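You operate a simulated robot arm through the tools that you are given. There is no shell and no other tool. Be economical: measure what you need, move in short steps, check, and stop when the job is done.

Carry out the task below with a simulated two-armed robot. There is one attempt and no reset: what you move stays moved.

## Task
Take the lid off the blue filter pot on the fill bench and lay it down there. Put the bottle marked "cleaner" from the fill bench shelf on the fill bench and the bottle that says "water" on the open end of the tray. Fetch the measuring jug with a red handle and set it on the table. Open the table drawer beside the crate, take the sponge from the blue table drawer and put it on top of the tape roll on the long white table and shut the crate again. Stack the carton that says "tape" from the grey mat on top of the carton marked "pads". Do these in any order. Set down upright: bottle, measuring jug with a red handle.

Only the result counts: the job must be done as asked and must still hold three seconds after the hand-in. Knocking over, shifting, dropping, spilling or breaking anything else fails it. A push-on lid holds only when it is set on centred and level and pressed home; a screw cap is set on level and turned clockwise until tight.

## Robot
Two 7-joint arms with two-finger parallel grippers on one trunk, on a base that drives. Base frame: it is fixed to the floor where the robot stands at the start and does not move with it; the origin is under the middle of the robot, x ahead of it, y to its left, z up. Readings come in m, degrees, newtons and seconds.
The left shoulder is at the start at [0.06, 0.189, 1.203], the right one opposite. Places, roughly: carton [-1.75, 5.75, 0.75]; fill bench [0.7, 0.2, 0.8]; measuring jug with a red handle [0.5, 5, 1]; open end of the tray [-1.3, 3.1, 1]; sponge (10x7x4 cm) [-1.4, 5.8, 0.6]; table [-0.6, 1.9, 0.8]; table drawer beside the crate [-1.6, 5.8, 0.6]; tape roll (11x11x5 cm) [-1.1, 6, 0.8]. Payload 3.43 kg a hand.
The TCP of each hand is the grasp point between the finger pads, 0.03 m short of the fingertips. In the tool frame z runs along the fingers and y along their closing line. The gripper opens to 0.094 m. The fingers are 0.028 m wide and 0.01 m thick; the gripper's body (0.05 by 0.096 m) begins 0.055 m behind the TCP.
Orientation is told as [roll, pitch, yaw] about the base's x, y, z axes, in that order, counted from this pose: with the fingers straight down and closing along the base's y, the tool's x points along the base's -x, its y along +y and its z along -z.

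## Interface
- The arms move only by the tool step_arm. It takes "left_plan", "right_plan" or both (then of equal length, played together; a hand with none holds still); each is a list that holds one entry, the list of rows, each a list of 7 numbers: the finger opening in m, from 0 to 0.094, then the shift along the tool's x, y, z in m, then the turn, a rotation vector about the tool's x, y, z in rad. In form: [[[fingers, tx, ty, tz, rx, ry, rz], ...]]. A call has 1 to 8 rows; each row is the pose to reach, as a shift and turn from the pose commanded when the call began, along the tool's axes at that moment. Each row takes 0.2 s and may step no farther than 0.05 m and 8.6 degrees from the row before; otherwise, or with a gripper value out of range, the whole call is refused. A pose out of reach is approached as far as the arm can. The call stops where the force on the tool passes 40 N (or 10 N more than at its start, if that is more) or the arm is blocked; 0.2 s more then pass. The fingers move at their own pace (about 0.153 m/s each) and stop on an object; they squeeze with about 35 N. The grip force told is the motor's: it shows also when the fingers shut on nothing. Time passes only in rows, and 0.2 s behind the last, so rows that repeat a pose let the fingers close. The reply holds the time, the measured pose of the TCP, the force on the tool along the base axes, the opening and the grip force, in the units named above and with some noise, with the torque about the TCP (base axes, N m) and any sound that the robot's microphone picked up.
- Cameras (640 x 400 px; columns grow to the right, rows downward): "scene" is now at [0.0059, -0.0026, 1.7401]; the picture's right is [-0.01, -1.00, 0.00], its down [-0.87, 0.01, -0.49] and it looks along [0.49, -0.00, -0.87] (base axes); focal length 262 px, centre (320, 200). "left" rides on the left gripper at [0.076, -0.014, -0.102] in its tool frame; the picture's right is [0.18, 0.98, 0.00], its down [-0.75, 0.14, -0.64] and it looks along [-0.63, 0.12, 0.77] (tool axes); focal length 243 px, centre (320, 200). "right" rides on the right gripper at [0.076, 0.014, -0.103] in its tool frame; the picture's right is [-0.18, 0.98, 0.00], its down [-0.75, -0.14, -0.64] and it looks along [-0.63, -0.12, 0.77] (tool axes); focal length 243 px, centre (320, 200). There is no depth. A picture from a camera that has moved, and an enlarged one, comes with that camera's place and axes in the base frame and with its lens.
- capture(camera): a new picture of that camera. The clock stands still meanwhile.
- lift_body(by): slides the trunk up (or, below 0, down) by that many m; the arms and the scene camera ride with it, the base frame stays. It gives what a move gives, with no picture.
- steer(legs): drives the robot by 1 to 6 legs, each [ahead, left, turn to the left] in m, m and degrees, along the robot's own axes; the way and the turn of a leg run together, so that a leg with both is an arc; at most 1.5 m and 180 degrees a leg. The arms and the cameras ride along, it lands a little off, and it stops where it bumps. It gives what a move gives.
- turn_head(pan, tilt): turns the head with the scene camera to pan (to the left, within 86 degrees either way) and tilt (down, from -29 to 69), counted from straight ahead of the robot. It gives what a move gives.
- close_up(camera, box): a new picture of the part [left, top, right, bottom] of that camera's present view, enlarged. The clock stands still meanwhile.
- job_done(): hands the job in; it is judged then, once.

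Go step by step. Nothing tells you exact positions but the pictures and the camera data: compare them with the known pose of the tool, close in by small moves and look again before you grip or let go. The budget is 196 turns and 172 pictures, counting those below and the enlarged ones. Unless the task says otherwise, let go and move clear before handing in.

The tools are called after "Emit:" by a JSON object that holds its "fn" and its "kwargs". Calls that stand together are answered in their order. step_arm: Moves the arms, as the interface text tells. Its arguments: {"type":"object","properties":{"left_plan":{"type":"array","items":{"type":"array","items":{"type":"array","items":{"type":"number"}}}},"right_plan":{"type":"array","items":{"type":"array","items":{"type":"array","items":{"type":"number"}}}}},"required":[]} The other tools are called the same way: lift_body (by) slides the trunk up or down; steer (legs) drives the base; turn_head (pan, tilt) turns the head that bears the scene camera; capture (camera) takes a picture; close_up (camera, box) takes an enlarged picture of a part of a camera's view; job_done () hands the job in.

At the start:

```text
t: 0.0
left_position: [0.2948, 0.2896, 1.1592]
left_orientation: [0.0, 0.0, 0.0]
left_contact_force: [-0.7, -1.0, -0.5]
left_torque: [-0.01, 0.0, 0.01]
left_grip_width: 0.0943
left_gripper_force: 0.0
right_position: [0.3484, 0.0056, 1.1042]
right_orientation: [0.0, 0.0, 0.1]
right_contact_force: [0.3, 0.7, 0.0]
right_torque: [0.04, -0.04, 0.01]
right_grip_width: 0.0941
right_gripper_force: 0.1
trunk travel left (down, up): [-0.875, 0.115]
robot x, y, heading: [-0.0034, 0.0028, 0.3]
head pan, tilt: [-0.5, 60.6]
```

scene: 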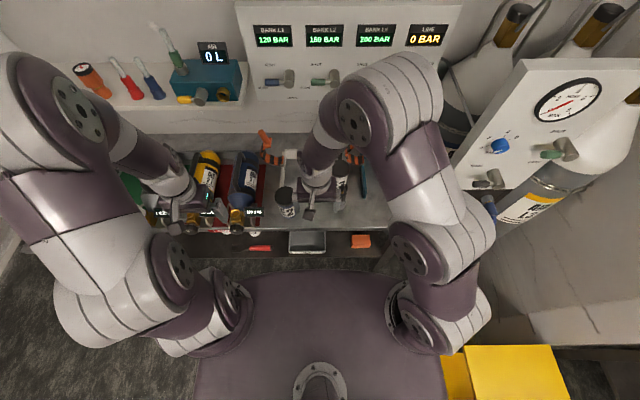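
right: 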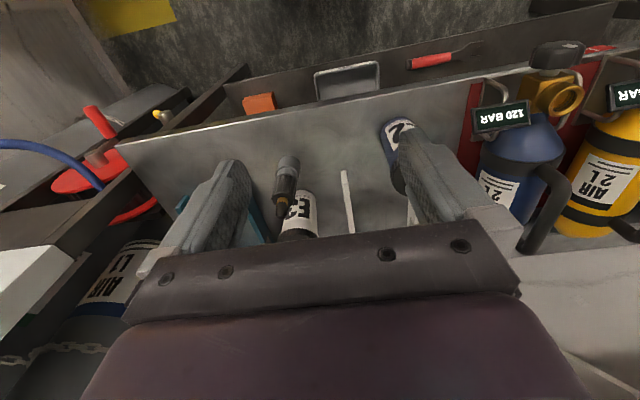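
left: 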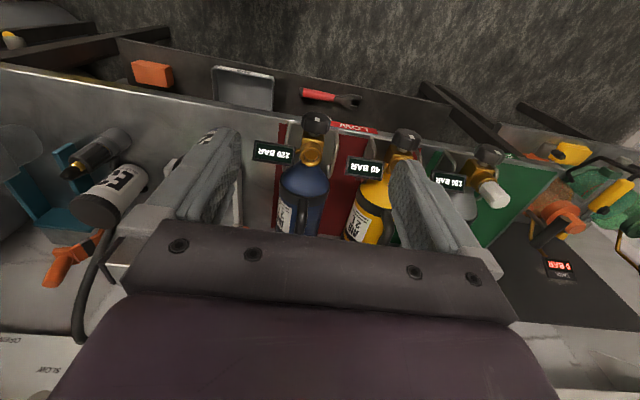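

I see the fill bench ahead, with cylinders, a panel and a shelf. I'll look around with the head to find the pot and bottles.

Emit:
{"fn": "turn_head", "kwargs": {"pan": 0, "tilt": 25}}

Emit:
{"fn": "capture", "kwargs": {"camera": "scene"}}

Emit:
{"fn": "turn_head", "kwargs": {"pan": 60, "tilt": 25}}

Emit:
{"fn": "capture", "kwargs": {"camera": "scene"}}

Emit:
{"fn": "turn_head", "kwargs": {"pan": -60, "tilt": 25}}

Emit:
{"fn": "capture", "kwargs": {"camera": "scene"}}

```text
t: 1.0
left_position: [0.2953, 0.2884, 1.1603]
left_orientation: [0.1, 0.0, -0.1]
left_contact_force: [0.0, -0.3, 0.2]
left_torque: [0.0, 0.0, 0.02]
left_grip_width: 0.094
left_gripper_force: 0.0
right_position: [0.3497, 0.0056, 1.1043]
right_orientation: [0.0, 0.1, 0.0]
right_contact_force: [-0.9, -0.4, -0.2]
right_torque: [-0.02, -0.04, 0.0]
right_grip_width: 0.0938
right_gripper_force: 0.1
trunk travel left (down, up): [-0.875, 0.115]
robot x, y, heading: [-0.0016, -0.0005, -0.0]
head pan, tilt: [0.0, 25.0]
```

```text
168 pictures are left
camera scene: at [0.032, -0.002, 1.7907], right [0.0, -1.0, 0.0], down [-0.42, 0.0, -0.91], along [0.91, 0.0, -0.42], focal length 262 px, centre (320, 200)
```

scene: 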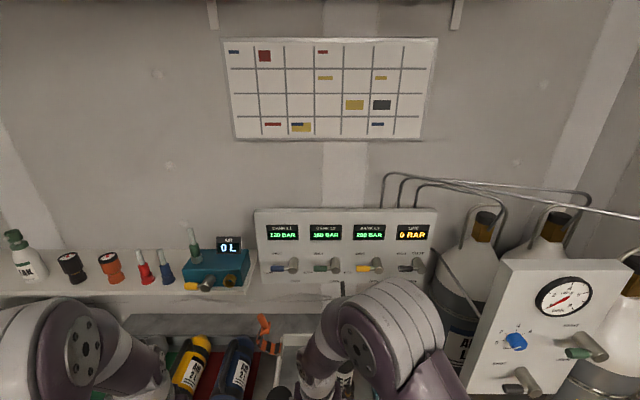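

```text
t: 2.3
left_position: [0.2948, 0.2892, 1.1587]
left_orientation: [0.0, 0.0, 0.1]
left_contact_force: [-0.2, -0.1, -0.6]
left_torque: [-0.01, 0.01, -0.04]
left_grip_width: 0.094
left_gripper_force: 0.0
right_position: [0.3489, 0.0054, 1.104]
right_orientation: [0.0, 0.0, 0.1]
right_contact_force: [1.0, 0.7, -0.4]
right_torque: [-0.02, -0.03, -0.03]
right_grip_width: 0.0942
right_gripper_force: 0.1
trunk travel left (down, up): [-0.875, 0.115]
robot x, y, heading: [0.0009, -0.0, 0.1]
head pan, tilt: [60.0, 25.0]
```

```text
167 pictures are left
camera scene: at [-0.0139, 0.0778, 1.7908], right [0.87, -0.5, 0.0], down [-0.21, -0.37, -0.91], along [0.45, 0.78, -0.42], focal length 262 px, centre (320, 200)
```

scene: 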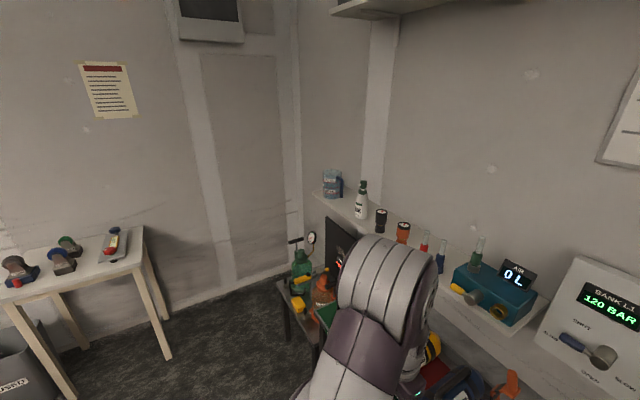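

```text
t: 4.3
left_position: [0.2944, 0.2899, 1.1599]
left_orientation: [0.1, 0.0, 0.0]
left_contact_force: [0.7, -0.2, 0.1]
left_torque: [0.02, -0.01, 0.01]
left_grip_width: 0.0941
left_gripper_force: 0.0
right_position: [0.3492, 0.0067, 1.1044]
right_orientation: [0.0, 0.0, -0.1]
right_contact_force: [0.2, 0.6, 0.4]
right_torque: [0.01, -0.02, 0.0]
right_grip_width: 0.0938
right_gripper_force: 0.0
trunk travel left (down, up): [-0.875, 0.115]
robot x, y, heading: [-0.0024, 0.0017, 0.2]
head pan, tilt: [-60.0, 25.0]
```

```text
166 pictures are left
camera scene: at [-0.014, -0.0818, 1.7908], right [-0.87, -0.5, 0.0], down [-0.21, 0.37, -0.91], along [0.45, -0.78, -0.42], focal length 262 px, centre (320, 200)
```

scene: 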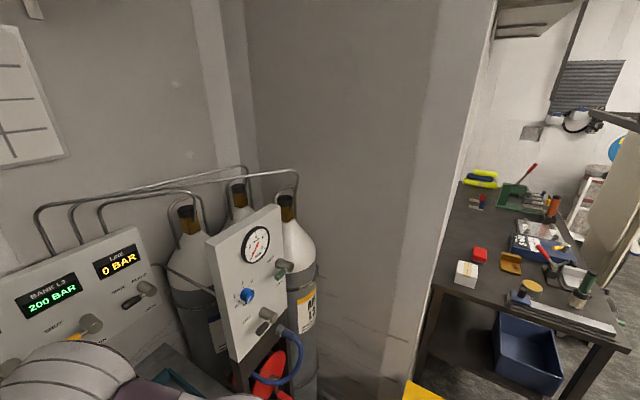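

The bench shelf holds a green-capped bottle and possibly more. I'll back off a bit and survey the shelf, the bench and the room.

Emit:
{"fn": "steer", "kwargs": {"legs": [[-0.4, 0, 0]]}}

Emit:
{"fn": "turn_head", "kwargs": {"pan": 15, "tilt": 40}}

Emit:
{"fn": "capture", "kwargs": {"camera": "scene"}}

Emit:
{"fn": "turn_head", "kwargs": {"pan": 86, "tilt": 25}}

Emit:
{"fn": "capture", "kwargs": {"camera": "scene"}}

```text
t: 6.8
left_position: [-0.0947, 0.2893, 1.1595]
left_orientation: [0.0, 0.1, -0.7]
left_contact_force: [1.0, 0.3, -0.2]
left_torque: [-0.03, 0.02, 0.0]
left_grip_width: 0.0941
left_gripper_force: 0.0
right_position: [-0.0423, 0.0028, 1.1048]
right_orientation: [0.0, 0.1, -0.6]
right_contact_force: [0.0, 0.1, 0.0]
right_torque: [0.02, 0.02, 0.0]
right_grip_width: 0.0938
right_gripper_force: 0.0
trunk travel left (down, up): [-0.875, 0.115]
robot x, y, heading: [-0.3957, 0.0043, -0.2]
head pan, tilt: [-60.0, 25.0]
```

```text
t: 8.2
left_position: [-0.0956, 0.2888, 1.1592]
left_orientation: [0.0, 0.0, -0.7]
left_contact_force: [-0.3, -0.6, 0.0]
left_torque: [0.02, 0.02, 0.01]
left_grip_width: 0.094
left_gripper_force: 0.1
right_position: [-0.044, 0.004, 1.1047]
right_orientation: [0.0, 0.1, -0.6]
right_contact_force: [-0.7, -0.3, 0.5]
right_torque: [0.04, -0.01, 0.0]
right_grip_width: 0.0938
right_gripper_force: 0.2
trunk travel left (down, up): [-0.875, 0.115]
robot x, y, heading: [-0.3946, 0.0008, -0.4]
head pan, tilt: [15.0, 40.0]
```

```text
165 pictures are left
camera scene: at [-0.3702, 0.0217, 1.7675], right [0.25, -0.97, 0.0], down [-0.62, -0.16, -0.77], along [0.74, 0.19, -0.64], focal length 262 px, centre (320, 200)
```

scene: 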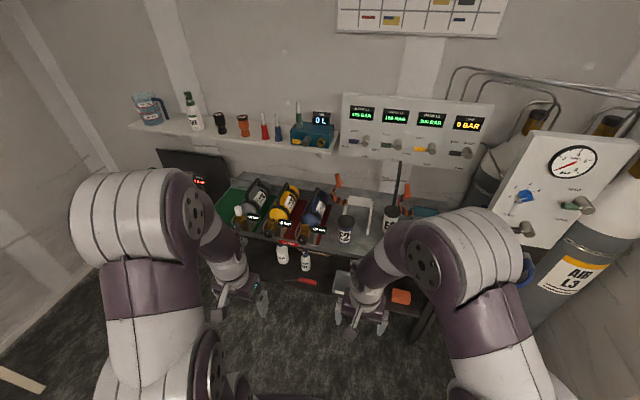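

```text
t: 9.7
left_position: [-0.0958, 0.2893, 1.1594]
left_orientation: [0.1, 0.0, -0.6]
left_contact_force: [-0.5, 0.0, -0.3]
left_torque: [0.01, -0.02, 0.02]
left_grip_width: 0.094
left_gripper_force: 0.0
right_position: [-0.0434, 0.0048, 1.1049]
right_orientation: [0.0, 0.1, -0.6]
right_contact_force: [0.6, 0.0, 0.3]
right_torque: [0.01, -0.04, 0.01]
right_grip_width: 0.0942
right_gripper_force: 0.0
trunk travel left (down, up): [-0.875, 0.115]
robot x, y, heading: [-0.3914, 0.0027, -0.4]
head pan, tilt: [85.9, 25.0]
```

```text
164 pictures are left
camera scene: at [-0.445, 0.0924, 1.7908], right [1.0, -0.08, 0.0], down [-0.03, -0.42, -0.91], along [0.07, 0.9, -0.42], focal length 262 px, centre (320, 200)
```

scene: 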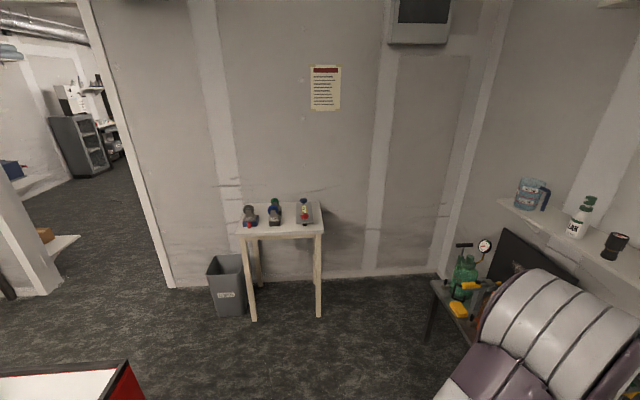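

Two small bottles seem to stand on the lower shelf, and several pots stand on the bench. I'll look closer.

Emit:
{"fn": "turn_head", "kwargs": {"pan": 5, "tilt": 45}}

Emit:
{"fn": "close_up", "kwargs": {"camera": "scene", "box": [200, 130, 360, 230]}}

Emit:
{"fn": "close_up", "kwargs": {"camera": "scene", "box": [300, 130, 460, 230]}}

Emit:
{"fn": "close_up", "kwargs": {"camera": "scene", "box": [80, 50, 240, 150]}}

```text
t: 11.2
left_position: [-0.0949, 0.2905, 1.1593]
left_orientation: [0.0, 0.0, -0.7]
left_contact_force: [0.7, 0.6, -0.8]
left_torque: [0.01, 0.01, 0.0]
left_grip_width: 0.0941
left_gripper_force: 0.0
right_position: [-0.0442, 0.0041, 1.1039]
right_orientation: [-0.1, 0.0, -0.5]
right_contact_force: [0.0, 0.2, -1.0]
right_torque: [0.04, 0.0, 0.02]
right_grip_width: 0.0939
right_gripper_force: 0.0
trunk travel left (down, up): [-0.875, 0.115]
robot x, y, heading: [-0.3927, 0.002, -0.6]
head pan, tilt: [5.0, 45.0]
```

```text
4.00 times, centred on (280, 180) of scene
camera zoom: at [-0.3714, 0.007, 1.7603], right [0.08, -1.0, 0.0], down [-0.7, -0.06, -0.71], along [0.7, 0.06, -0.71], focal length 1048 px, centre (480, 280)
```

zoom: 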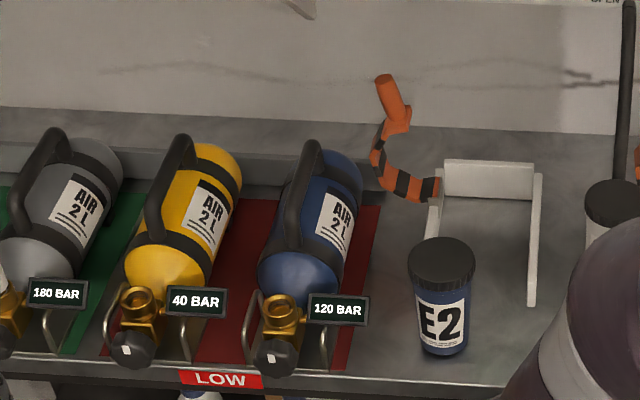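

```text
4.00 times, centred on (380, 180) of scene
camera zoom: at [-0.3714, 0.007, 1.7603], right [0.08, -1.0, 0.0], down [-0.7, -0.06, -0.71], along [0.7, 0.06, -0.71], focal length 1048 px, centre (80, 280)
```

zoom: 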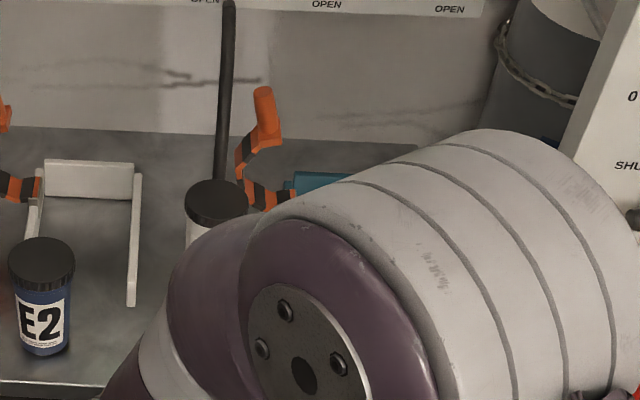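

```text
4.00 times, centred on (160, 100) of scene
camera zoom: at [-0.3714, 0.007, 1.7603], right [0.08, -1.0, 0.0], down [-0.7, -0.06, -0.71], along [0.7, 0.06, -0.71], focal length 1048 px, centre (960, 600)
```

zoom: 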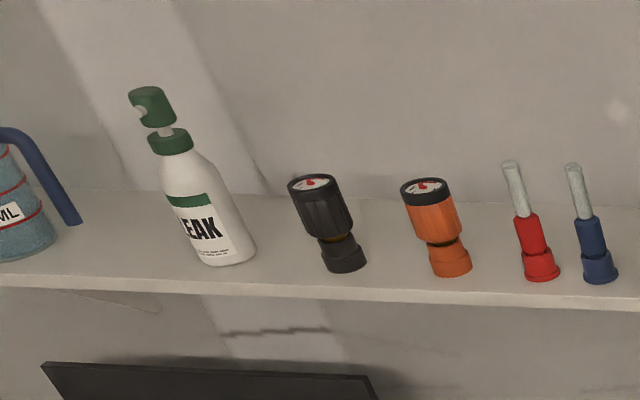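

The blue pot E2 sits near [0.49, 0.13] on the bench. Next I'll lower the trunk to look at the shelf beneath the bench.

Emit:
{"fn": "lift_body", "kwargs": {"by": -0.6}}

Emit:
{"fn": "turn_head", "kwargs": {"pan": 10, "tilt": 30}}

Emit:
{"fn": "capture", "kwargs": {"camera": "scene"}}

```text
refused: -0.6 is not a number from -0.4 to 0.4
```

```text
t: 12.0
left_position: [-0.0957, 0.2888, 1.1593]
left_orientation: [0.0, 0.1, -0.7]
left_contact_force: [-0.3, 0.1, -0.5]
left_torque: [-0.01, 0.0, -0.04]
left_grip_width: 0.0941
left_gripper_force: 0.0
right_position: [-0.0426, 0.0038, 1.1046]
right_orientation: [0.0, 0.0, -0.7]
right_contact_force: [0.6, -0.7, 0.7]
right_torque: [0.0, 0.02, -0.01]
right_grip_width: 0.0938
right_gripper_force: 0.1
trunk travel left (down, up): [-0.875, 0.115]
robot x, y, heading: [-0.3899, 0.0012, -0.5]
head pan, tilt: [10.0, 30.0]
```

```text
160 pictures are left
camera scene: at [-0.3633, 0.0154, 1.7828], right [0.16, -0.99, 0.0], down [-0.49, -0.08, -0.87], along [0.85, 0.14, -0.5], focal length 262 px, centre (320, 200)
```

scene: 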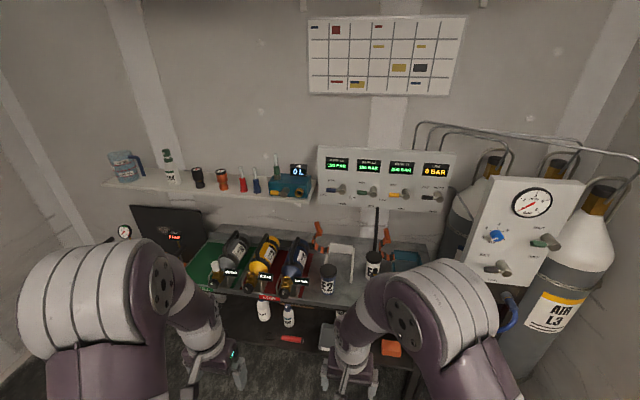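

Emit:
{"fn": "lift_body", "kwargs": {"by": -0.4}}

Emit:
{"fn": "turn_head", "kwargs": {"pan": 10, "tilt": 35}}

Emit:
{"fn": "capture", "kwargs": {"camera": "scene"}}

Emit:
{"fn": "close_up", "kwargs": {"camera": "scene", "box": [200, 200, 360, 300]}}

```text
t: 15.8
left_position: [-0.0952, 0.289, 0.7594]
left_orientation: [0.0, 0.0, -0.6]
left_contact_force: [0.7, -0.4, 0.4]
left_torque: [0.01, -0.02, -0.04]
left_grip_width: 0.0941
left_gripper_force: 0.0
right_position: [-0.0428, 0.0033, 0.7046]
right_orientation: [0.0, 0.0, -0.6]
right_contact_force: [-0.6, 0.5, 0.3]
right_torque: [0.01, -0.02, 0.01]
right_grip_width: 0.0941
right_gripper_force: 0.1
trunk travel left (down, up): [-0.475, 0.515]
robot x, y, heading: [-0.393, 0.0039, -0.5]
head pan, tilt: [10.0, 30.0]
```

```text
t: 16.5
left_position: [-0.0956, 0.2891, 0.7596]
left_orientation: [0.0, 0.0, -0.5]
left_contact_force: [-0.7, -0.1, 0.0]
left_torque: [-0.02, 0.0, -0.02]
left_grip_width: 0.0943
left_gripper_force: 0.0
right_position: [-0.0436, 0.0033, 0.7047]
right_orientation: [0.0, -0.1, -0.5]
right_contact_force: [-0.1, -0.6, 0.1]
right_torque: [-0.01, 0.01, 0.0]
right_grip_width: 0.0942
right_gripper_force: 0.1
trunk travel left (down, up): [-0.475, 0.515]
robot x, y, heading: [-0.3891, 0.0031, -0.8]
head pan, tilt: [10.0, 35.0]
```

```text
159 pictures are left
camera scene: at [-0.3656, 0.015, 1.3751], right [0.16, -0.99, 0.0], down [-0.57, -0.09, -0.82], along [0.81, 0.13, -0.57], focal length 262 px, centre (320, 200)
```

scene: 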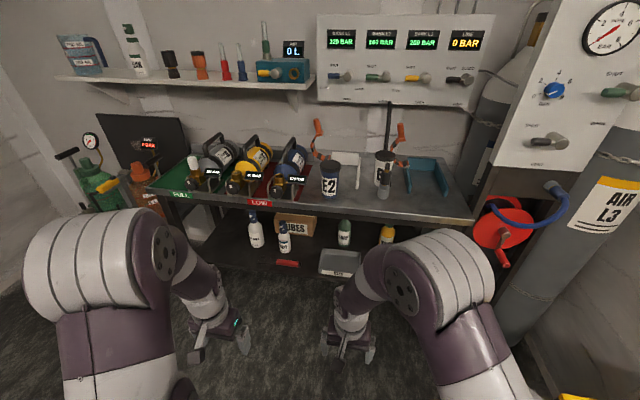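

```text
4.00 times, centred on (280, 250) of scene
camera zoom: at [-0.3656, 0.015, 1.3751], right [0.16, -0.99, 0.0], down [-0.57, -0.09, -0.82], along [0.81, 0.13, -0.57], focal length 1048 px, centre (480, 0)
```

zoom: 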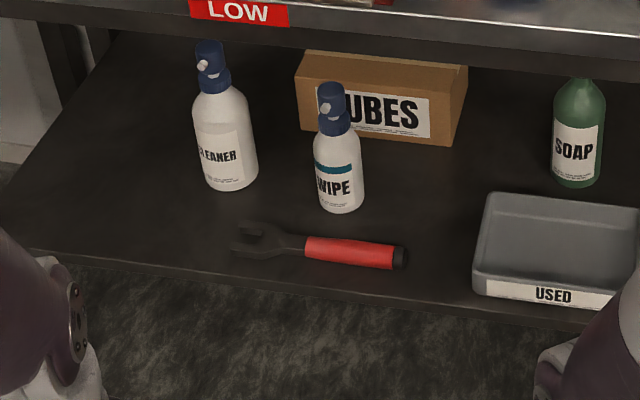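

Emit:
{"fn": "close_up", "kwargs": {"camera": "scene", "box": [310, 190, 470, 290]}}

Emit:
{"fn": "close_up", "kwargs": {"camera": "scene", "box": [290, 110, 450, 210]}}

Emit:
{"fn": "close_up", "kwargs": {"camera": "scene", "box": [50, 110, 210, 210]}}

```text
4.00 times, centred on (390, 240) of scene
camera zoom: at [-0.3656, 0.015, 1.3751], right [0.16, -0.99, 0.0], down [-0.57, -0.09, -0.82], along [0.81, 0.13, -0.57], focal length 1048 px, centre (40, 40)
```

zoom: 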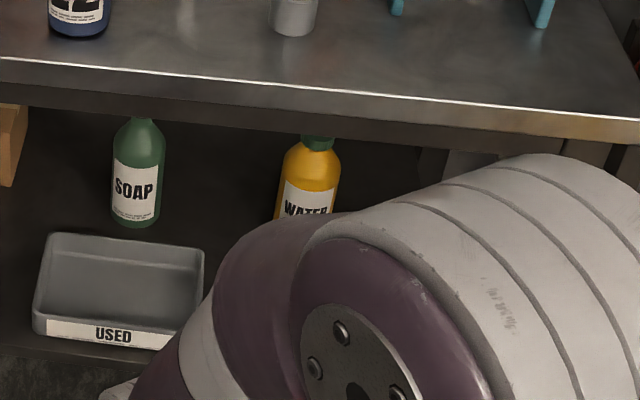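

```text
4.00 times, centred on (370, 160) of scene
camera zoom: at [-0.3656, 0.015, 1.3751], right [0.16, -0.99, 0.0], down [-0.57, -0.09, -0.82], along [0.81, 0.13, -0.57], focal length 1048 px, centre (120, 360)
```

zoom: 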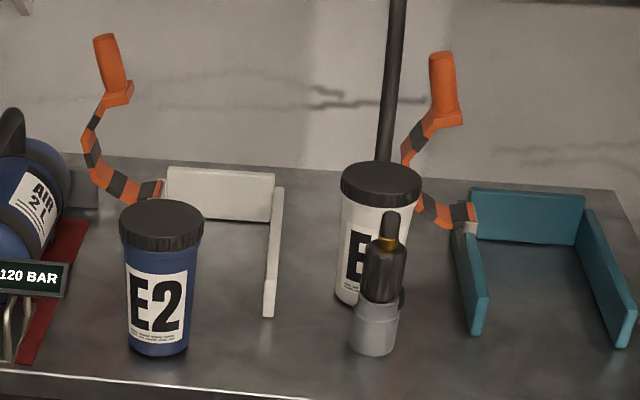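

```text
4.00 times, centred on (130, 160) of scene
camera zoom: at [-0.3656, 0.015, 1.3751], right [0.16, -0.99, 0.0], down [-0.57, -0.09, -0.82], along [0.81, 0.13, -0.57], focal length 1048 px, centre (1080, 360)
```

zoom: 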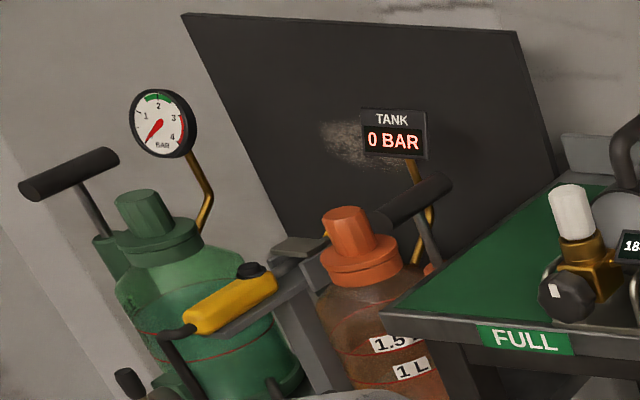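

The cleaner and water bottles stand on the under-bench shelf, and the blue pot E2 is at about [0.466, 0.115] with its lid top at z≈0.95. I'll do the lid first: the left hand will hold the pot body while the right hand works the lid from above.

Emit:
{"fn": "lift_body", "kwargs": {"by": 0.3}}

Emit:
{"fn": "step_arm", "kwargs": {"left_plan": [[[0.094, 0, 0, 0, 0, -0.1418, 0], [0.094, 0, 0, 0, 0, -0.2836, 0], [0.094, 0, 0, 0, 0, -0.4254, 0], [0.094, 0, 0, 0, 0, -0.5672, 0], [0.094, 0, 0, 0, 0, -0.709, 0], [0.094, 0, 0, 0, 0, -0.8508, 0], [0.094, 0, 0, 0, 0, -0.9926, 0], [0.094, 0, 0, 0, 0, -1.134, 0]]], "right_plan": [[[0.094, 0, 0, -0.03, 0, 0, 0], [0.094, -0.03, 0, -0.06, 0, 0, 0], [0.094, -0.06, 0, -0.06, 0, 0, 0], [0.094, -0.09, 0, -0.06, 0, 0, 0], [0.094, -0.1, 0, -0.06, 0, 0, 0], [0.094, -0.1, 0, -0.06, 0, 0, 0], [0.094, -0.1, 0, -0.06, 0, 0, 0], [0.094, -0.1, 0, -0.06, 0, 0, 0]]]}}

Emit:
{"fn": "turn_head", "kwargs": {"pan": 0, "tilt": 50}}

Emit:
{"fn": "capture", "kwargs": {"camera": "scene"}}

```text
t: 19.5
left_position: [-0.0946, 0.2884, 1.0588]
left_orientation: [0.0, 0.0, -0.6]
left_contact_force: [-0.5, -0.2, -0.3]
left_torque: [-0.05, 0.0, 0.01]
left_grip_width: 0.0939
left_gripper_force: 0.0
right_position: [-0.0437, 0.004, 1.0047]
right_orientation: [0.0, 0.0, -0.7]
right_contact_force: [0.2, 0.2, -0.4]
right_torque: [-0.02, 0.01, 0.0]
right_grip_width: 0.0944
right_gripper_force: 0.0
trunk travel left (down, up): [-0.775, 0.215]
robot x, y, heading: [-0.3915, -0.0005, -0.3]
head pan, tilt: [10.0, 35.0]
```

```text
t: 21.3
left_position: [-0.0775, 0.3153, 1.0837]
left_orientation: [0.4, -58.7, -0.8]
left_contact_force: [0.4, 0.0, 0.5]
left_torque: [0.02, 0.01, 0.01]
left_grip_width: 0.0942
left_gripper_force: 0.1
left hand out of reach, approached as far as the arm can: row 6, 7, 8
right_position: [0.0582, 0.0023, 1.0649]
right_orientation: [0.0, 0.0, -0.6]
right_contact_force: [1.0, -0.3, -0.1]
right_torque: [0.0, 0.01, -0.02]
right_grip_width: 0.0937
right_gripper_force: 0.1
trunk travel left (down, up): [-0.775, 0.215]
robot x, y, heading: [-0.3954, 0.0016, -0.6]
head pan, tilt: [10.0, 35.0]
```

```text
t: 22.0
left_position: [-0.0771, 0.3156, 1.0843]
left_orientation: [0.3, -58.5, -0.8]
left_contact_force: [-0.7, -0.1, -0.3]
left_torque: [-0.01, 0.01, 0.02]
left_grip_width: 0.0944
left_gripper_force: 0.1
right_position: [0.0586, 0.0023, 1.0642]
right_orientation: [0.0, 0.0, -0.7]
right_contact_force: [-0.7, 0.7, 0.6]
right_torque: [0.0, -0.02, 0.02]
right_grip_width: 0.0941
right_gripper_force: 0.1
trunk travel left (down, up): [-0.775, 0.215]
robot x, y, heading: [-0.3933, 0.0042, -0.7]
head pan, tilt: [0.0, 50.0]
```

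```text
154 pictures are left
camera scene: at [-0.3755, -0.0001, 1.6534], right [-0.01, -1.0, 0.0], down [-0.77, 0.01, -0.64], along [0.64, -0.01, -0.77], focal length 262 px, centre (320, 200)
```

scene: 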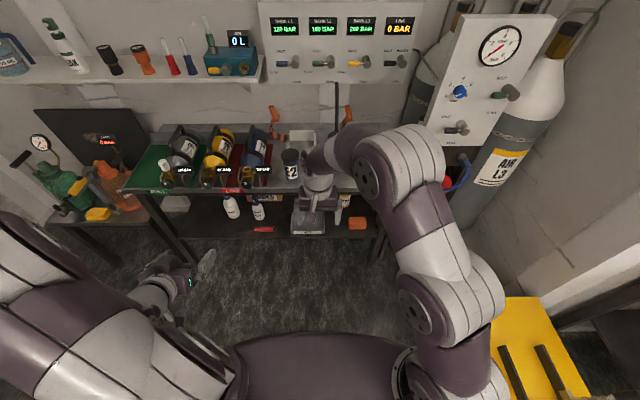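

The left wrist was too folded, so I'll extend it forward and down.

Emit:
{"fn": "step_arm", "kwargs": {"left_plan": [[[0.094, 0.005, 0, 0.04, 0, 0, 0], [0.094, 0.01, 0, 0.08, 0, 0, 0], [0.094, 0.015, 0, 0.12, 0, 0, 0], [0.094, 0.02, 0, 0.16, 0, 0, 0], [0.094, 0.025, 0, 0.19, 0, 0, 0], [0.094, 0.025, 0, 0.19, 0, 0, 0]]]}}

Emit:
{"fn": "capture", "kwargs": {"camera": "left"}}

```text
t: 23.4
left_position: [0.0706, 0.3154, 0.9652]
left_orientation: [0.3, -58.6, -0.8]
left_contact_force: [0.6, 0.2, 0.1]
left_torque: [-0.01, 0.04, -0.01]
left_grip_width: 0.0944
left_gripper_force: 0.0
right_position: [0.0575, 0.0024, 1.0648]
right_orientation: [-0.1, 0.1, -0.7]
right_contact_force: [-0.2, 0.1, -0.4]
right_torque: [0.0, 0.0, -0.03]
right_grip_width: 0.0941
right_gripper_force: 0.2
trunk travel left (down, up): [-0.775, 0.215]
robot x, y, heading: [-0.392, 0.0004, -0.6]
head pan, tilt: [0.0, 50.0]
```

```text
153 pictures are left
camera left: at [-0.0575, 0.3022, 0.9533], right [-0.09, 0.98, -0.15], down [-0.15, 0.14, 0.98], along [0.98, 0.11, 0.14], focal length 243 px, centre (320, 200)
```

left: 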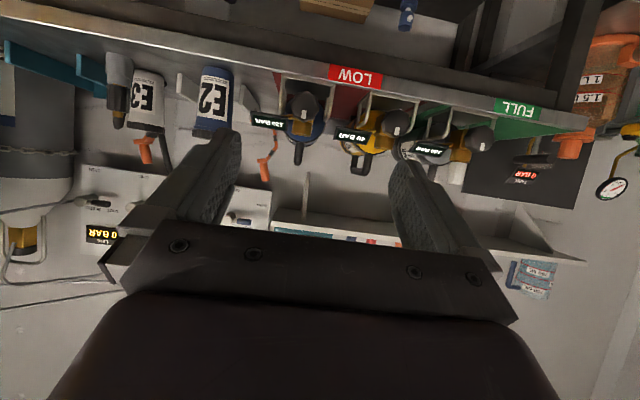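

Ray check puts E2 at y≈0.118. I'll move the left hand in line with the pot body while still clear, then drive closer.

Emit:
{"fn": "step_arm", "kwargs": {"left_plan": [[[0.094, 0.04, 0, 0.025, 0, 0, 0], [0.094, 0.085, 0, 0.052, 0, 0, 0], [0.094, 0.085, -0.045, 0.052, 0, 0, 0], [0.094, 0.085, -0.09, 0.052, 0, 0, 0], [0.094, 0.085, -0.135, 0.052, 0, 0, 0], [0.094, 0.085, -0.175, 0.052, 0, 0, 0], [0.094, 0.085, -0.2, 0.052, 0, 0, 0]]]}}

Emit:
{"fn": "steer", "kwargs": {"legs": [[0.26, 0, 0.6]]}}

Emit:
{"fn": "capture", "kwargs": {"camera": "left"}}

Emit:
{"fn": "capture", "kwargs": {"camera": "scene"}}

```text
refused: row 2 steps farther than a row can; nothing moved
```

```text
t: 25.3
left_position: [0.326, 0.3201, 0.9653]
left_orientation: [0.3, -58.6, 0.0]
left_contact_force: [1.2, 0.8, 0.0]
left_torque: [0.01, 0.01, 0.03]
left_grip_width: 0.0939
left_gripper_force: 0.2
right_position: [0.3173, 0.008, 1.0649]
right_orientation: [0.0, 0.0, 0.2]
right_contact_force: [-0.7, -0.7, 0.0]
right_torque: [-0.01, 0.0, -0.01]
right_grip_width: 0.094
right_gripper_force: 0.2
trunk travel left (down, up): [-0.775, 0.215]
robot x, y, heading: [-0.1341, -0.0001, 0.0]
head pan, tilt: [0.0, 50.0]
```

```text
152 pictures are left
camera left: at [0.198, 0.3057, 0.9535], right [-0.1, 0.98, -0.15], down [-0.16, 0.14, 0.98], along [0.98, 0.12, 0.14], focal length 243 px, centre (320, 200)
```

left: 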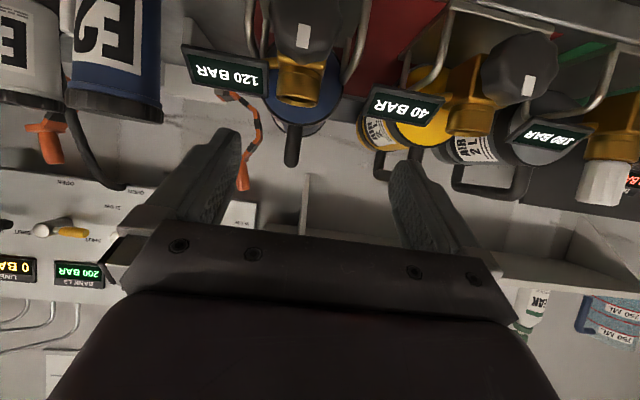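

```text
151 pictures are left
camera scene: at [-0.1167, -0.0009, 1.6534], right [0.0, -1.0, 0.0], down [-0.77, 0.0, -0.64], along [0.64, 0.0, -0.77], focal length 262 px, centre (320, 200)
```

scene: 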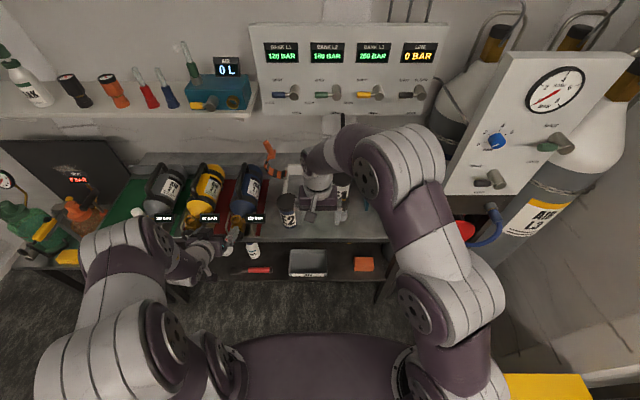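

I'll shift the left hand sideways in front of the pot and down to body height.

Emit:
{"fn": "step_arm", "kwargs": {"left_plan": [[[0.094, 0, -0.045, 0, 0, 0, 0], [0.094, 0, -0.09, 0, 0, 0, 0], [0.094, 0, -0.135, 0, 0, 0, 0], [0.094, 0, -0.175, 0, 0, 0, 0], [0.094, 0, -0.2, 0, 0, 0, 0], [0.094, 0.035, -0.2, 0.022, 0, 0, 0], [0.094, 0.07, -0.2, 0.044, 0, 0, 0], [0.094, 0.085, -0.2, 0.052, 0, 0, 0]]]}}

Emit:
{"fn": "capture", "kwargs": {"camera": "left"}}

Emit:
{"fn": "capture", "kwargs": {"camera": "scene"}}

```text
t: 27.1
left_position: [0.3499, 0.2199, 0.8662]
left_orientation: [-8.2, -57.5, 5.1]
left_contact_force: [0.0, -2.4, 0.2]
left_torque: [0.0, -0.04, -0.08]
left_grip_width: 0.0928
left_gripper_force: 0.0
left hand out of reach, approached as far as the arm can: row 1, 2, 3, 4, 5, 6, 7, 8
right_position: [0.3177, 0.0075, 1.0655]
right_orientation: [0.0, 0.0, 0.0]
right_contact_force: [0.1, 0.2, -0.5]
right_torque: [0.0, 0.01, 0.03]
right_grip_width: 0.0937
right_gripper_force: 0.0
trunk travel left (down, up): [-0.775, 0.215]
robot x, y, heading: [-0.1284, 0.0025, 0.1]
head pan, tilt: [0.0, 50.0]
```

```text
150 pictures are left
camera left: at [0.2209, 0.2093, 0.8575], right [-0.07, 0.97, -0.23], down [-0.13, 0.22, 0.97], along [0.99, 0.09, 0.11], focal length 243 px, centre (320, 200)
```

left: 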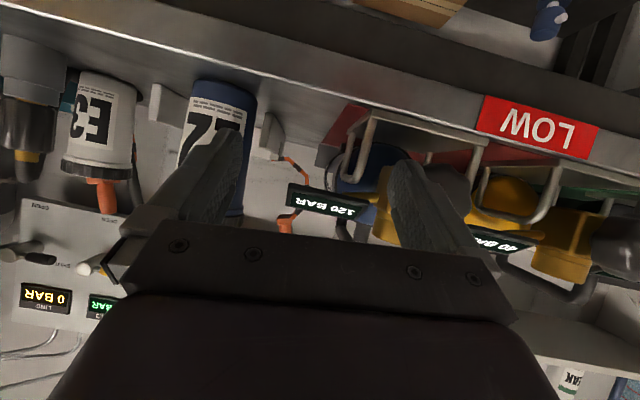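

```text
149 pictures are left
camera scene: at [-0.1169, -0.0018, 1.6534], right [0.0, -1.0, 0.0], down [-0.77, 0.0, -0.64], along [0.64, 0.0, -0.77], focal length 262 px, centre (320, 200)
```

scene: 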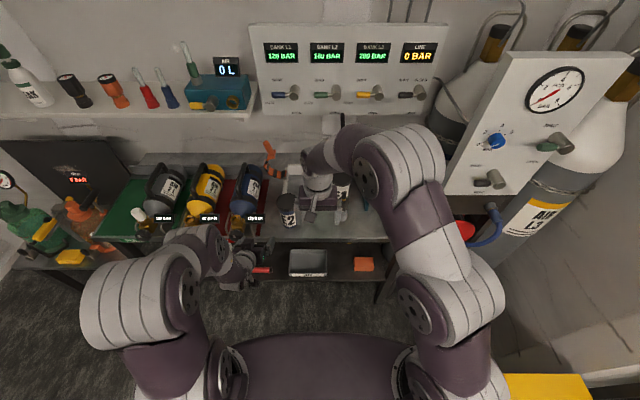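

The left arm prefers coming in from its own side, so I'll yaw the hand about 35° so it reaches the pot diagonally.

Emit:
{"fn": "step_arm", "kwargs": {"left_plan": [[[0.094, 0, 0, 0, 0.114, -0.004, 0.091], [0.094, 0, -0.01, 0, 0.228, -0.008, 0.182], [0.094, -0.004, -0.02, 0.008, 0.342, -0.012, 0.272], [0.094, -0.008, -0.032, 0.017, 0.457, -0.015, 0.363], [0.094, -0.008, -0.032, 0.017, 0.457, -0.015, 0.363]]]}}

Emit:
{"fn": "capture", "kwargs": {"camera": "left"}}

```text
t: 28.3
left_position: [0.3649, 0.1891, 0.8688]
left_orientation: [-0.1, -60.0, -35.1]
left_contact_force: [0.8, -0.7, -1.1]
left_torque: [-0.02, 0.01, 0.0]
left_grip_width: 0.0941
left_gripper_force: 0.1
right_position: [0.3176, 0.0075, 1.0657]
right_orientation: [-0.1, 0.0, 0.3]
right_contact_force: [0.6, 0.0, 0.1]
right_torque: [-0.01, -0.02, 0.05]
right_grip_width: 0.094
right_gripper_force: 0.1
trunk travel left (down, up): [-0.775, 0.215]
robot x, y, heading: [-0.1323, 0.0026, 0.1]
head pan, tilt: [0.0, 50.0]
```

```text
148 pictures are left
camera left: at [0.2515, 0.2495, 0.8548], right [0.49, 0.86, -0.16], down [-0.06, 0.22, 0.97], along [0.87, -0.47, 0.16], focal length 243 px, centre (320, 200)
```

left: 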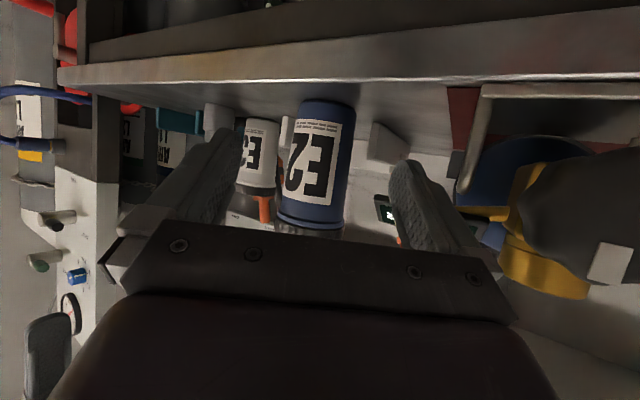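

The pot is centred between the fingers. I'll advance about 0.117 m and grip gently.

Emit:
{"fn": "step_arm", "kwargs": {"left_plan": [[[0.094, -0.015, 0, 0.026, 0, 0, 0], [0.094, -0.03, 0, 0.052, 0, 0, 0], [0.094, -0.045, 0, 0.078, 0, 0, 0], [0.094, -0.0585, 0, 0.101, 0, 0, 0], [0.094, -0.0585, 0, 0.101, 0, 0, 0]]]}}

Emit:
{"fn": "capture", "kwargs": {"camera": "left"}}

```text
t: 29.5
left_position: [0.4582, 0.1223, 0.8696]
left_orientation: [0.0, -60.0, -35.0]
left_contact_force: [-0.1, -2.0, -3.6]
left_torque: [-0.13, 0.21, -0.1]
left_grip_width: 0.0933
left_gripper_force: 0.1
right_position: [0.3173, 0.0066, 1.0652]
right_orientation: [0.0, 0.0, 0.2]
right_contact_force: [-1.0, 0.4, 0.9]
right_torque: [-0.01, -0.06, 0.03]
right_grip_width: 0.0941
right_gripper_force: 0.1
trunk travel left (down, up): [-0.775, 0.215]
robot x, y, heading: [-0.132, 0.0051, 0.3]
head pan, tilt: [0.0, 50.0]
```

```text
147 pictures are left
camera left: at [0.3458, 0.1834, 0.8559], right [0.49, 0.86, -0.16], down [-0.07, 0.22, 0.97], along [0.87, -0.47, 0.16], focal length 243 px, centre (320, 200)
```

left: 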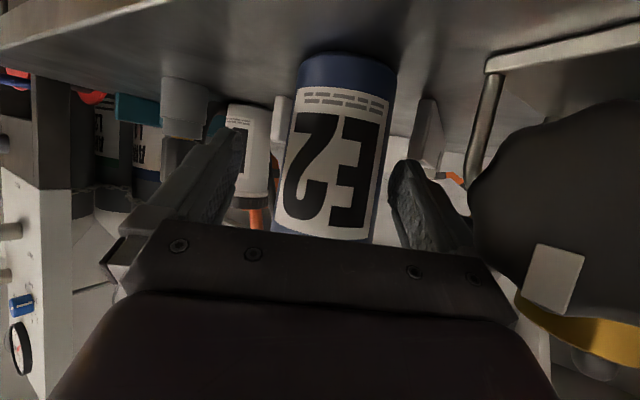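

There's a slight contact, probably the gripper body against the lid rim. I'll back off a little, lower, and close the fingers.

Emit:
{"fn": "step_arm", "kwargs": {"left_plan": [[[0.094, 0.012, 0, -0.012, 0, 0, 0], [0.094, 0.018, 0, -0.007, 0, 0, 0], [0.05, 0.018, 0, -0.007, 0, 0, 0], [0.0, 0.018, 0, -0.007, 0, 0, 0], [0.0, 0.018, 0, -0.007, 0, 0, 0], [0.0, 0.018, 0, -0.007, 0, 0, 0]]]}}

Emit:
{"fn": "capture", "kwargs": {"camera": "scene"}}

Emit:
{"fn": "capture", "kwargs": {"camera": "left"}}

```text
t: 30.2
left_position: [0.4526, 0.1314, 0.8695]
left_orientation: [1.8, -61.1, -36.8]
left_contact_force: [-7.0, -5.0, 19.2]
left_torque: [1.03, 0.28, 0.4]
left_grip_width: 0.0594
left_gripper_force: 8.1
right_position: [0.3161, 0.0065, 1.0654]
right_orientation: [-0.1, 0.0, 0.2]
right_contact_force: [0.7, 0.2, 0.1]
right_torque: [-0.02, 0.04, 0.0]
right_grip_width: 0.0937
right_gripper_force: 0.1
trunk travel left (down, up): [-0.775, 0.215]
robot x, y, heading: [-0.1338, 0.0003, -0.1]
head pan, tilt: [0.0, 50.0]
stopped in row 3 (left hand): the force on the tool passed its limit (the readings are from after the stop); the commanded pose is now the measured one
```

```text
146 pictures are left
camera scene: at [-0.1178, -0.0027, 1.6533], right [0.0, -1.0, 0.0], down [-0.77, 0.0, -0.64], along [0.64, 0.0, -0.77], focal length 262 px, centre (320, 200)
```

scene: 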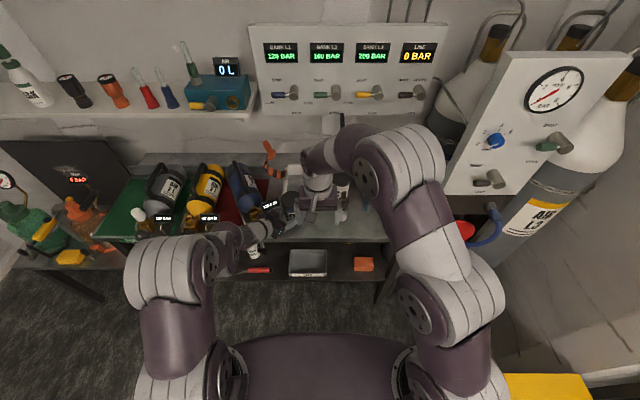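

```text
145 pictures are left
camera left: at [0.3409, 0.1924, 0.852], right [0.5, 0.86, -0.15], down [-0.09, 0.22, 0.97], along [0.86, -0.47, 0.18], focal length 243 px, centre (320, 200)
```

left: 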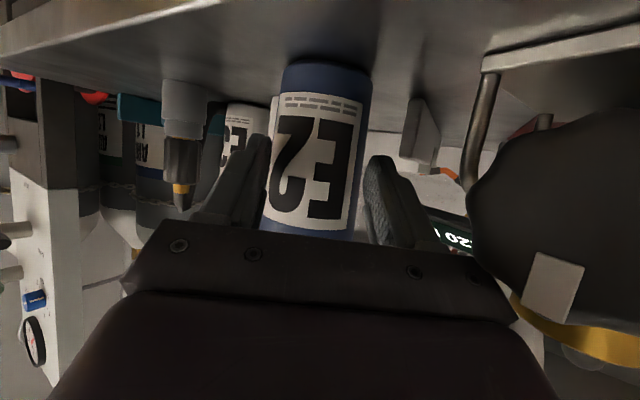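

The blue cylinder's gauge sign looks shifted in the scene view, so I'll check it closely before moving on.

Emit:
{"fn": "close_up", "kwargs": {"camera": "scene", "box": [180, 140, 340, 240]}}

```text
4.00 times, centred on (260, 190) of scene
camera zoom: at [-0.1178, -0.0027, 1.6533], right [0.0, -1.0, 0.0], down [-0.77, 0.0, -0.64], along [0.64, 0.0, -0.77], focal length 1048 px, centre (560, 240)
```

zoom: 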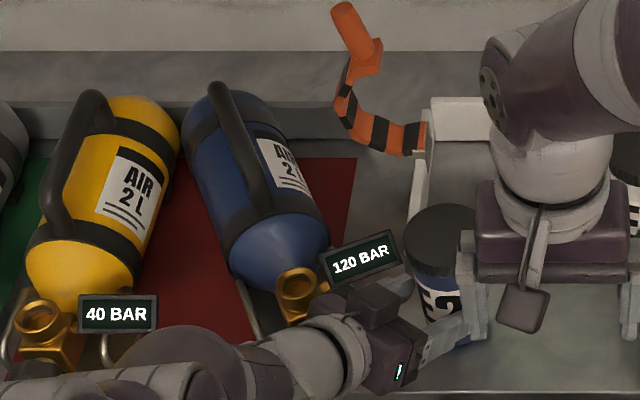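

My left hand has pivoted the blue cylinder's valve end. I'll open and withdraw straight back, then see how to nudge the cylinder back; afterwards I'll hold the pot from the right side, where there is more clearance.

Emit:
{"fn": "step_arm", "kwargs": {"left_plan": [[[0.06, 0, 0, 0, 0, 0, 0], [0.075, 0.004, 0.0, -0.008, 0, 0, 0]]]}}

Emit:
{"fn": "close_up", "kwargs": {"camera": "scene", "box": [180, 140, 340, 240]}}

```text
t: 30.8
left_position: [0.445, 0.1389, 0.8691]
left_orientation: [1.7, -60.9, -36.6]
left_contact_force: [6.5, -3.1, 15.8]
left_torque: [1.3, 0.5, -0.41]
left_grip_width: 0.0751
left_gripper_force: 0.2
right_position: [0.3179, 0.0062, 1.065]
right_orientation: [-0.1, 0.0, 0.0]
right_contact_force: [-0.1, 0.7, 0.1]
right_torque: [0.02, 0.0, -0.01]
right_grip_width: 0.0942
right_gripper_force: 0.1
trunk travel left (down, up): [-0.775, 0.215]
robot x, y, heading: [-0.1313, -0.0017, 0.3]
head pan, tilt: [0.0, 50.0]
```

```text
4.00 times, centred on (260, 190) of scene
camera zoom: at [-0.1171, -0.002, 1.6533], right [0.0, -1.0, 0.0], down [-0.77, 0.0, -0.64], along [0.64, 0.0, -0.77], focal length 1048 px, centre (560, 240)
```

zoom: 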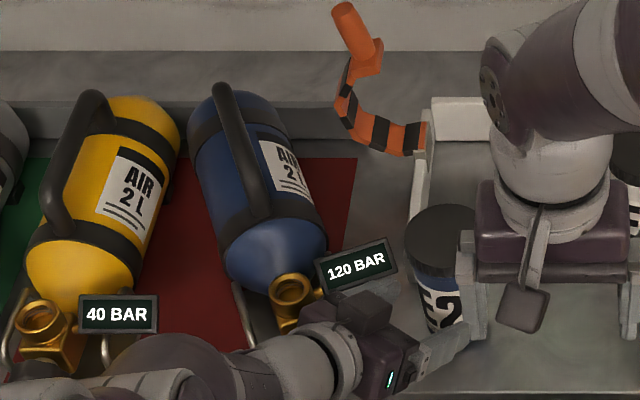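

Emit:
{"fn": "step_arm", "kwargs": {"left_plan": [[[0.085, -0.009, 0, -0.005, 0, 0, 0], [0.09, -0.014, -0.006, -0.018, 0, 0, 0], [0.09, -0.013, -0.017, -0.037, 0, 0, 0]]]}}

Emit:
{"fn": "close_up", "kwargs": {"camera": "scene", "box": [180, 140, 340, 240]}}

Emit:
{"fn": "capture", "kwargs": {"camera": "left"}}

```text
t: 31.6
left_position: [0.4134, 0.139, 0.8954]
left_orientation: [1.3, -60.8, -36.4]
left_contact_force: [1.0, -0.2, 0.2]
left_torque: [0.0, -0.02, 0.0]
left_grip_width: 0.09
left_gripper_force: 0.0
right_position: [0.3171, 0.0082, 1.066]
right_orientation: [0.0, 0.0, 0.2]
right_contact_force: [0.2, -0.5, -0.4]
right_torque: [0.02, 0.01, -0.02]
right_grip_width: 0.0939
right_gripper_force: 0.1
trunk travel left (down, up): [-0.775, 0.215]
robot x, y, heading: [-0.1322, 0.0004, 0.5]
head pan, tilt: [0.0, 50.0]
```

```text
4.00 times, centred on (260, 190) of scene
camera zoom: at [-0.1172, -0.001, 1.6534], right [0.0, -1.0, 0.0], down [-0.77, 0.0, -0.64], along [0.64, 0.0, -0.77], focal length 1048 px, centre (560, 240)
```

zoom: 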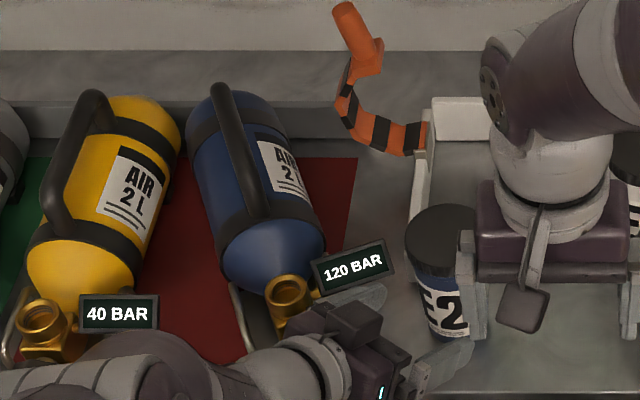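

```text
141 pictures are left
camera left: at [0.3009, 0.2007, 0.8797], right [0.49, 0.86, -0.15], down [-0.08, 0.22, 0.97], along [0.87, -0.47, 0.18], focal length 243 px, centre (320, 200)
```

left: 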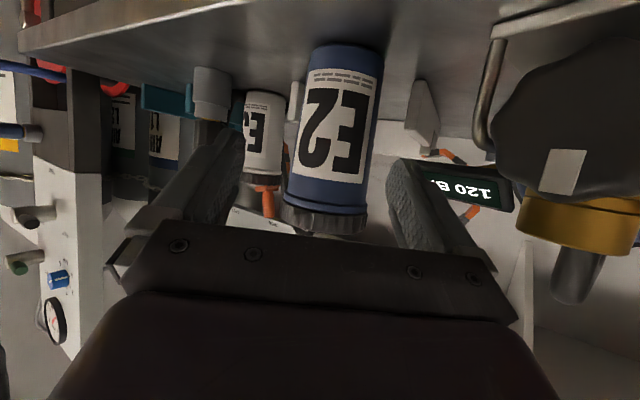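

Emit:
{"fn": "step_arm", "kwargs": {"left_plan": [[[0.09, 0.016, -0.023, -0.028, 0, 0, 0], [0.09, 0.032, -0.046, -0.057, 0, 0, 0], [0.09, 0.049, -0.069, -0.085, 0, 0, 0], [0.09, 0.065, -0.092, -0.114, 0, 0, 0]]]}}

Emit:
{"fn": "close_up", "kwargs": {"camera": "scene", "box": [120, 140, 280, 240]}}

Emit:
{"fn": "capture", "kwargs": {"camera": "left"}}

```text
t: 32.6
left_position: [0.3039, 0.1564, 0.9167]
left_orientation: [0.3, -59.7, -35.6]
left_contact_force: [1.1, 0.3, 0.5]
left_torque: [-0.02, 0.02, 0.04]
left_grip_width: 0.0901
left_gripper_force: 0.2
left hand out of reach, approached as far as the arm can: row 3, 4
right_position: [0.3176, 0.0068, 1.066]
right_orientation: [0.0, -0.1, 0.1]
right_contact_force: [-0.3, 0.0, -0.8]
right_torque: [0.01, -0.03, 0.01]
right_grip_width: 0.0939
right_gripper_force: 0.0
trunk travel left (down, up): [-0.775, 0.215]
robot x, y, heading: [-0.1347, 0.0045, 0.3]
head pan, tilt: [0.0, 50.0]
```

```text
4.00 times, centred on (200, 190) of scene
camera zoom: at [-0.118, -0.0008, 1.6533], right [0.0, -1.0, 0.0], down [-0.77, 0.0, -0.64], along [0.64, 0.0, -0.77], focal length 1048 px, centre (800, 240)
```

zoom: 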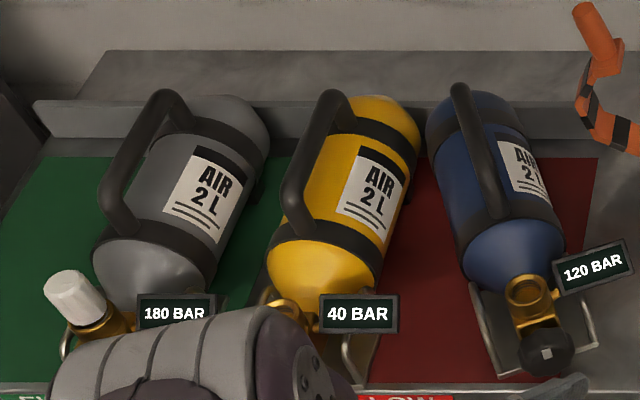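

```text
139 pictures are left
camera left: at [0.1909, 0.2185, 0.9034], right [0.49, 0.85, -0.16], down [-0.06, 0.22, 0.97], along [0.87, -0.47, 0.16], focal length 243 px, centre (320, 200)
```

left: 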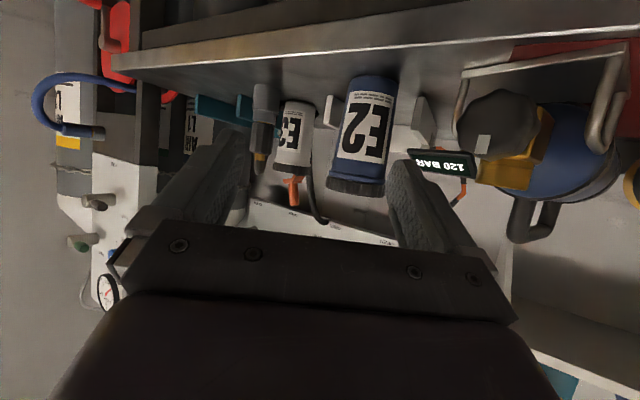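

The blue cylinder was parallel to the yellow one, and my hand has turned it about 20°. I plan to grip its top handle and turn it back, so the left hand goes up and over first.

Emit:
{"fn": "step_arm", "kwargs": {"left_plan": [[[0.094, -0.039, 0, -0.0228, -0.05, 0.096, -0.087], [0.094, -0.079, 0, -0.0457, -0.1, 0.192, -0.174], [0.094, -0.119, 0, -0.0686, -0.15, 0.288, -0.26], [0.094, -0.1585, 0, -0.0915, -0.2, 0.384, -0.347], [0.094, -0.153, 0.037, -0.1, -0.25, 0.48, -0.434], [0.094, -0.148, 0.074, -0.109, -0.3, 0.576, -0.521], [0.094, -0.143, 0.11, -0.118, -0.35, 0.672, -0.607], [0.094, -0.138, 0.147, -0.127, -0.4, 0.768, -0.694]]]}}

Emit:
{"fn": "capture", "kwargs": {"camera": "scene"}}

```text
t: 34.4
left_position: [0.3533, 0.2992, 1.098]
left_orientation: [-5.0, -12.3, 10.4]
left_contact_force: [-0.7, 0.5, 0.2]
left_torque: [-0.06, 0.01, 0.01]
left_grip_width: 0.094
left_gripper_force: 0.1
right_position: [0.3181, 0.0082, 1.0642]
right_orientation: [-0.1, 0.0, 0.3]
right_contact_force: [0.3, -0.2, -0.1]
right_torque: [-0.01, -0.01, -0.02]
right_grip_width: 0.094
right_gripper_force: 0.0
trunk travel left (down, up): [-0.775, 0.215]
robot x, y, heading: [-0.1334, 0.0027, -0.1]
head pan, tilt: [0.0, 50.0]
```

```text
138 pictures are left
camera scene: at [-0.114, 0.0009, 1.6533], right [0.0, -1.0, 0.0], down [-0.77, 0.0, -0.64], along [0.64, 0.0, -0.77], focal length 262 px, centre (320, 200)
```

scene: 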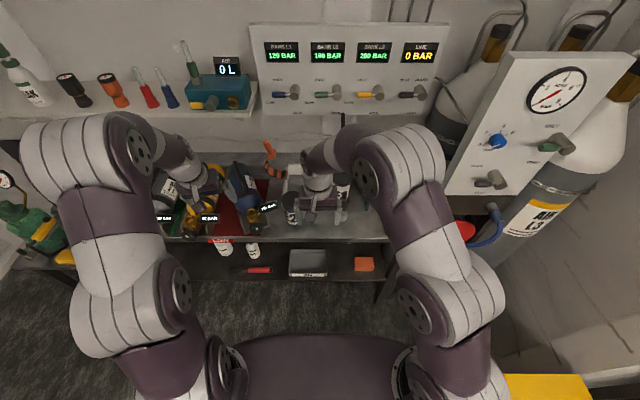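

Emit:
{"fn": "step_arm", "kwargs": {"left_plan": [[[0.094, -0.03, 0, 0, -0.05, 0.096, -0.087], [0.094, -0.06, 0, 0, -0.1, 0.192, -0.174], [0.094, -0.09, 0, 0, -0.1, 0.192, -0.174]]]}}

Emit:
{"fn": "capture", "kwargs": {"camera": "left"}}

```text
t: 35.2
left_position: [0.3939, 0.3045, 1.0978]
left_orientation: [-0.4, -1.2, 19.9]
left_contact_force: [0.0, 0.6, 0.9]
left_torque: [0.02, 0.0, 0.01]
left_grip_width: 0.0939
left_gripper_force: 0.1
left hand out of reach, approached as far as the arm can: row 2, 3
right_position: [0.3165, 0.0071, 1.0658]
right_orientation: [0.0, -0.1, 0.3]
right_contact_force: [0.1, 0.6, 0.8]
right_torque: [0.01, -0.01, 0.02]
right_grip_width: 0.094
right_gripper_force: 0.1
trunk travel left (down, up): [-0.775, 0.215]
robot x, y, heading: [-0.1343, -0.0017, -0.1]
head pan, tilt: [0.0, 50.0]
```

```text
137 pictures are left
camera left: at [0.3237, 0.2645, 1.1982], right [-0.51, 0.86, -0.01], down [0.65, 0.39, 0.66], along [0.57, 0.33, -0.75], focal length 243 px, centre (320, 200)
```

left: 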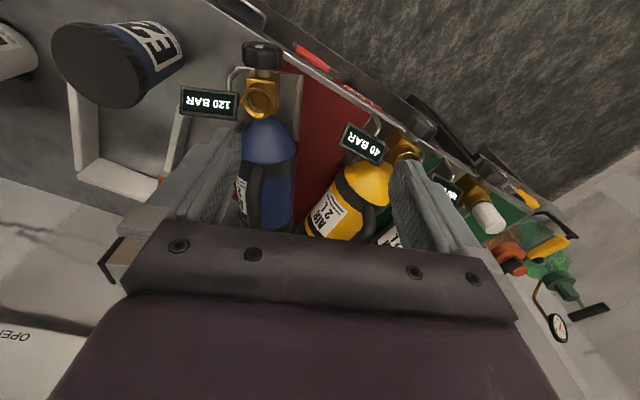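

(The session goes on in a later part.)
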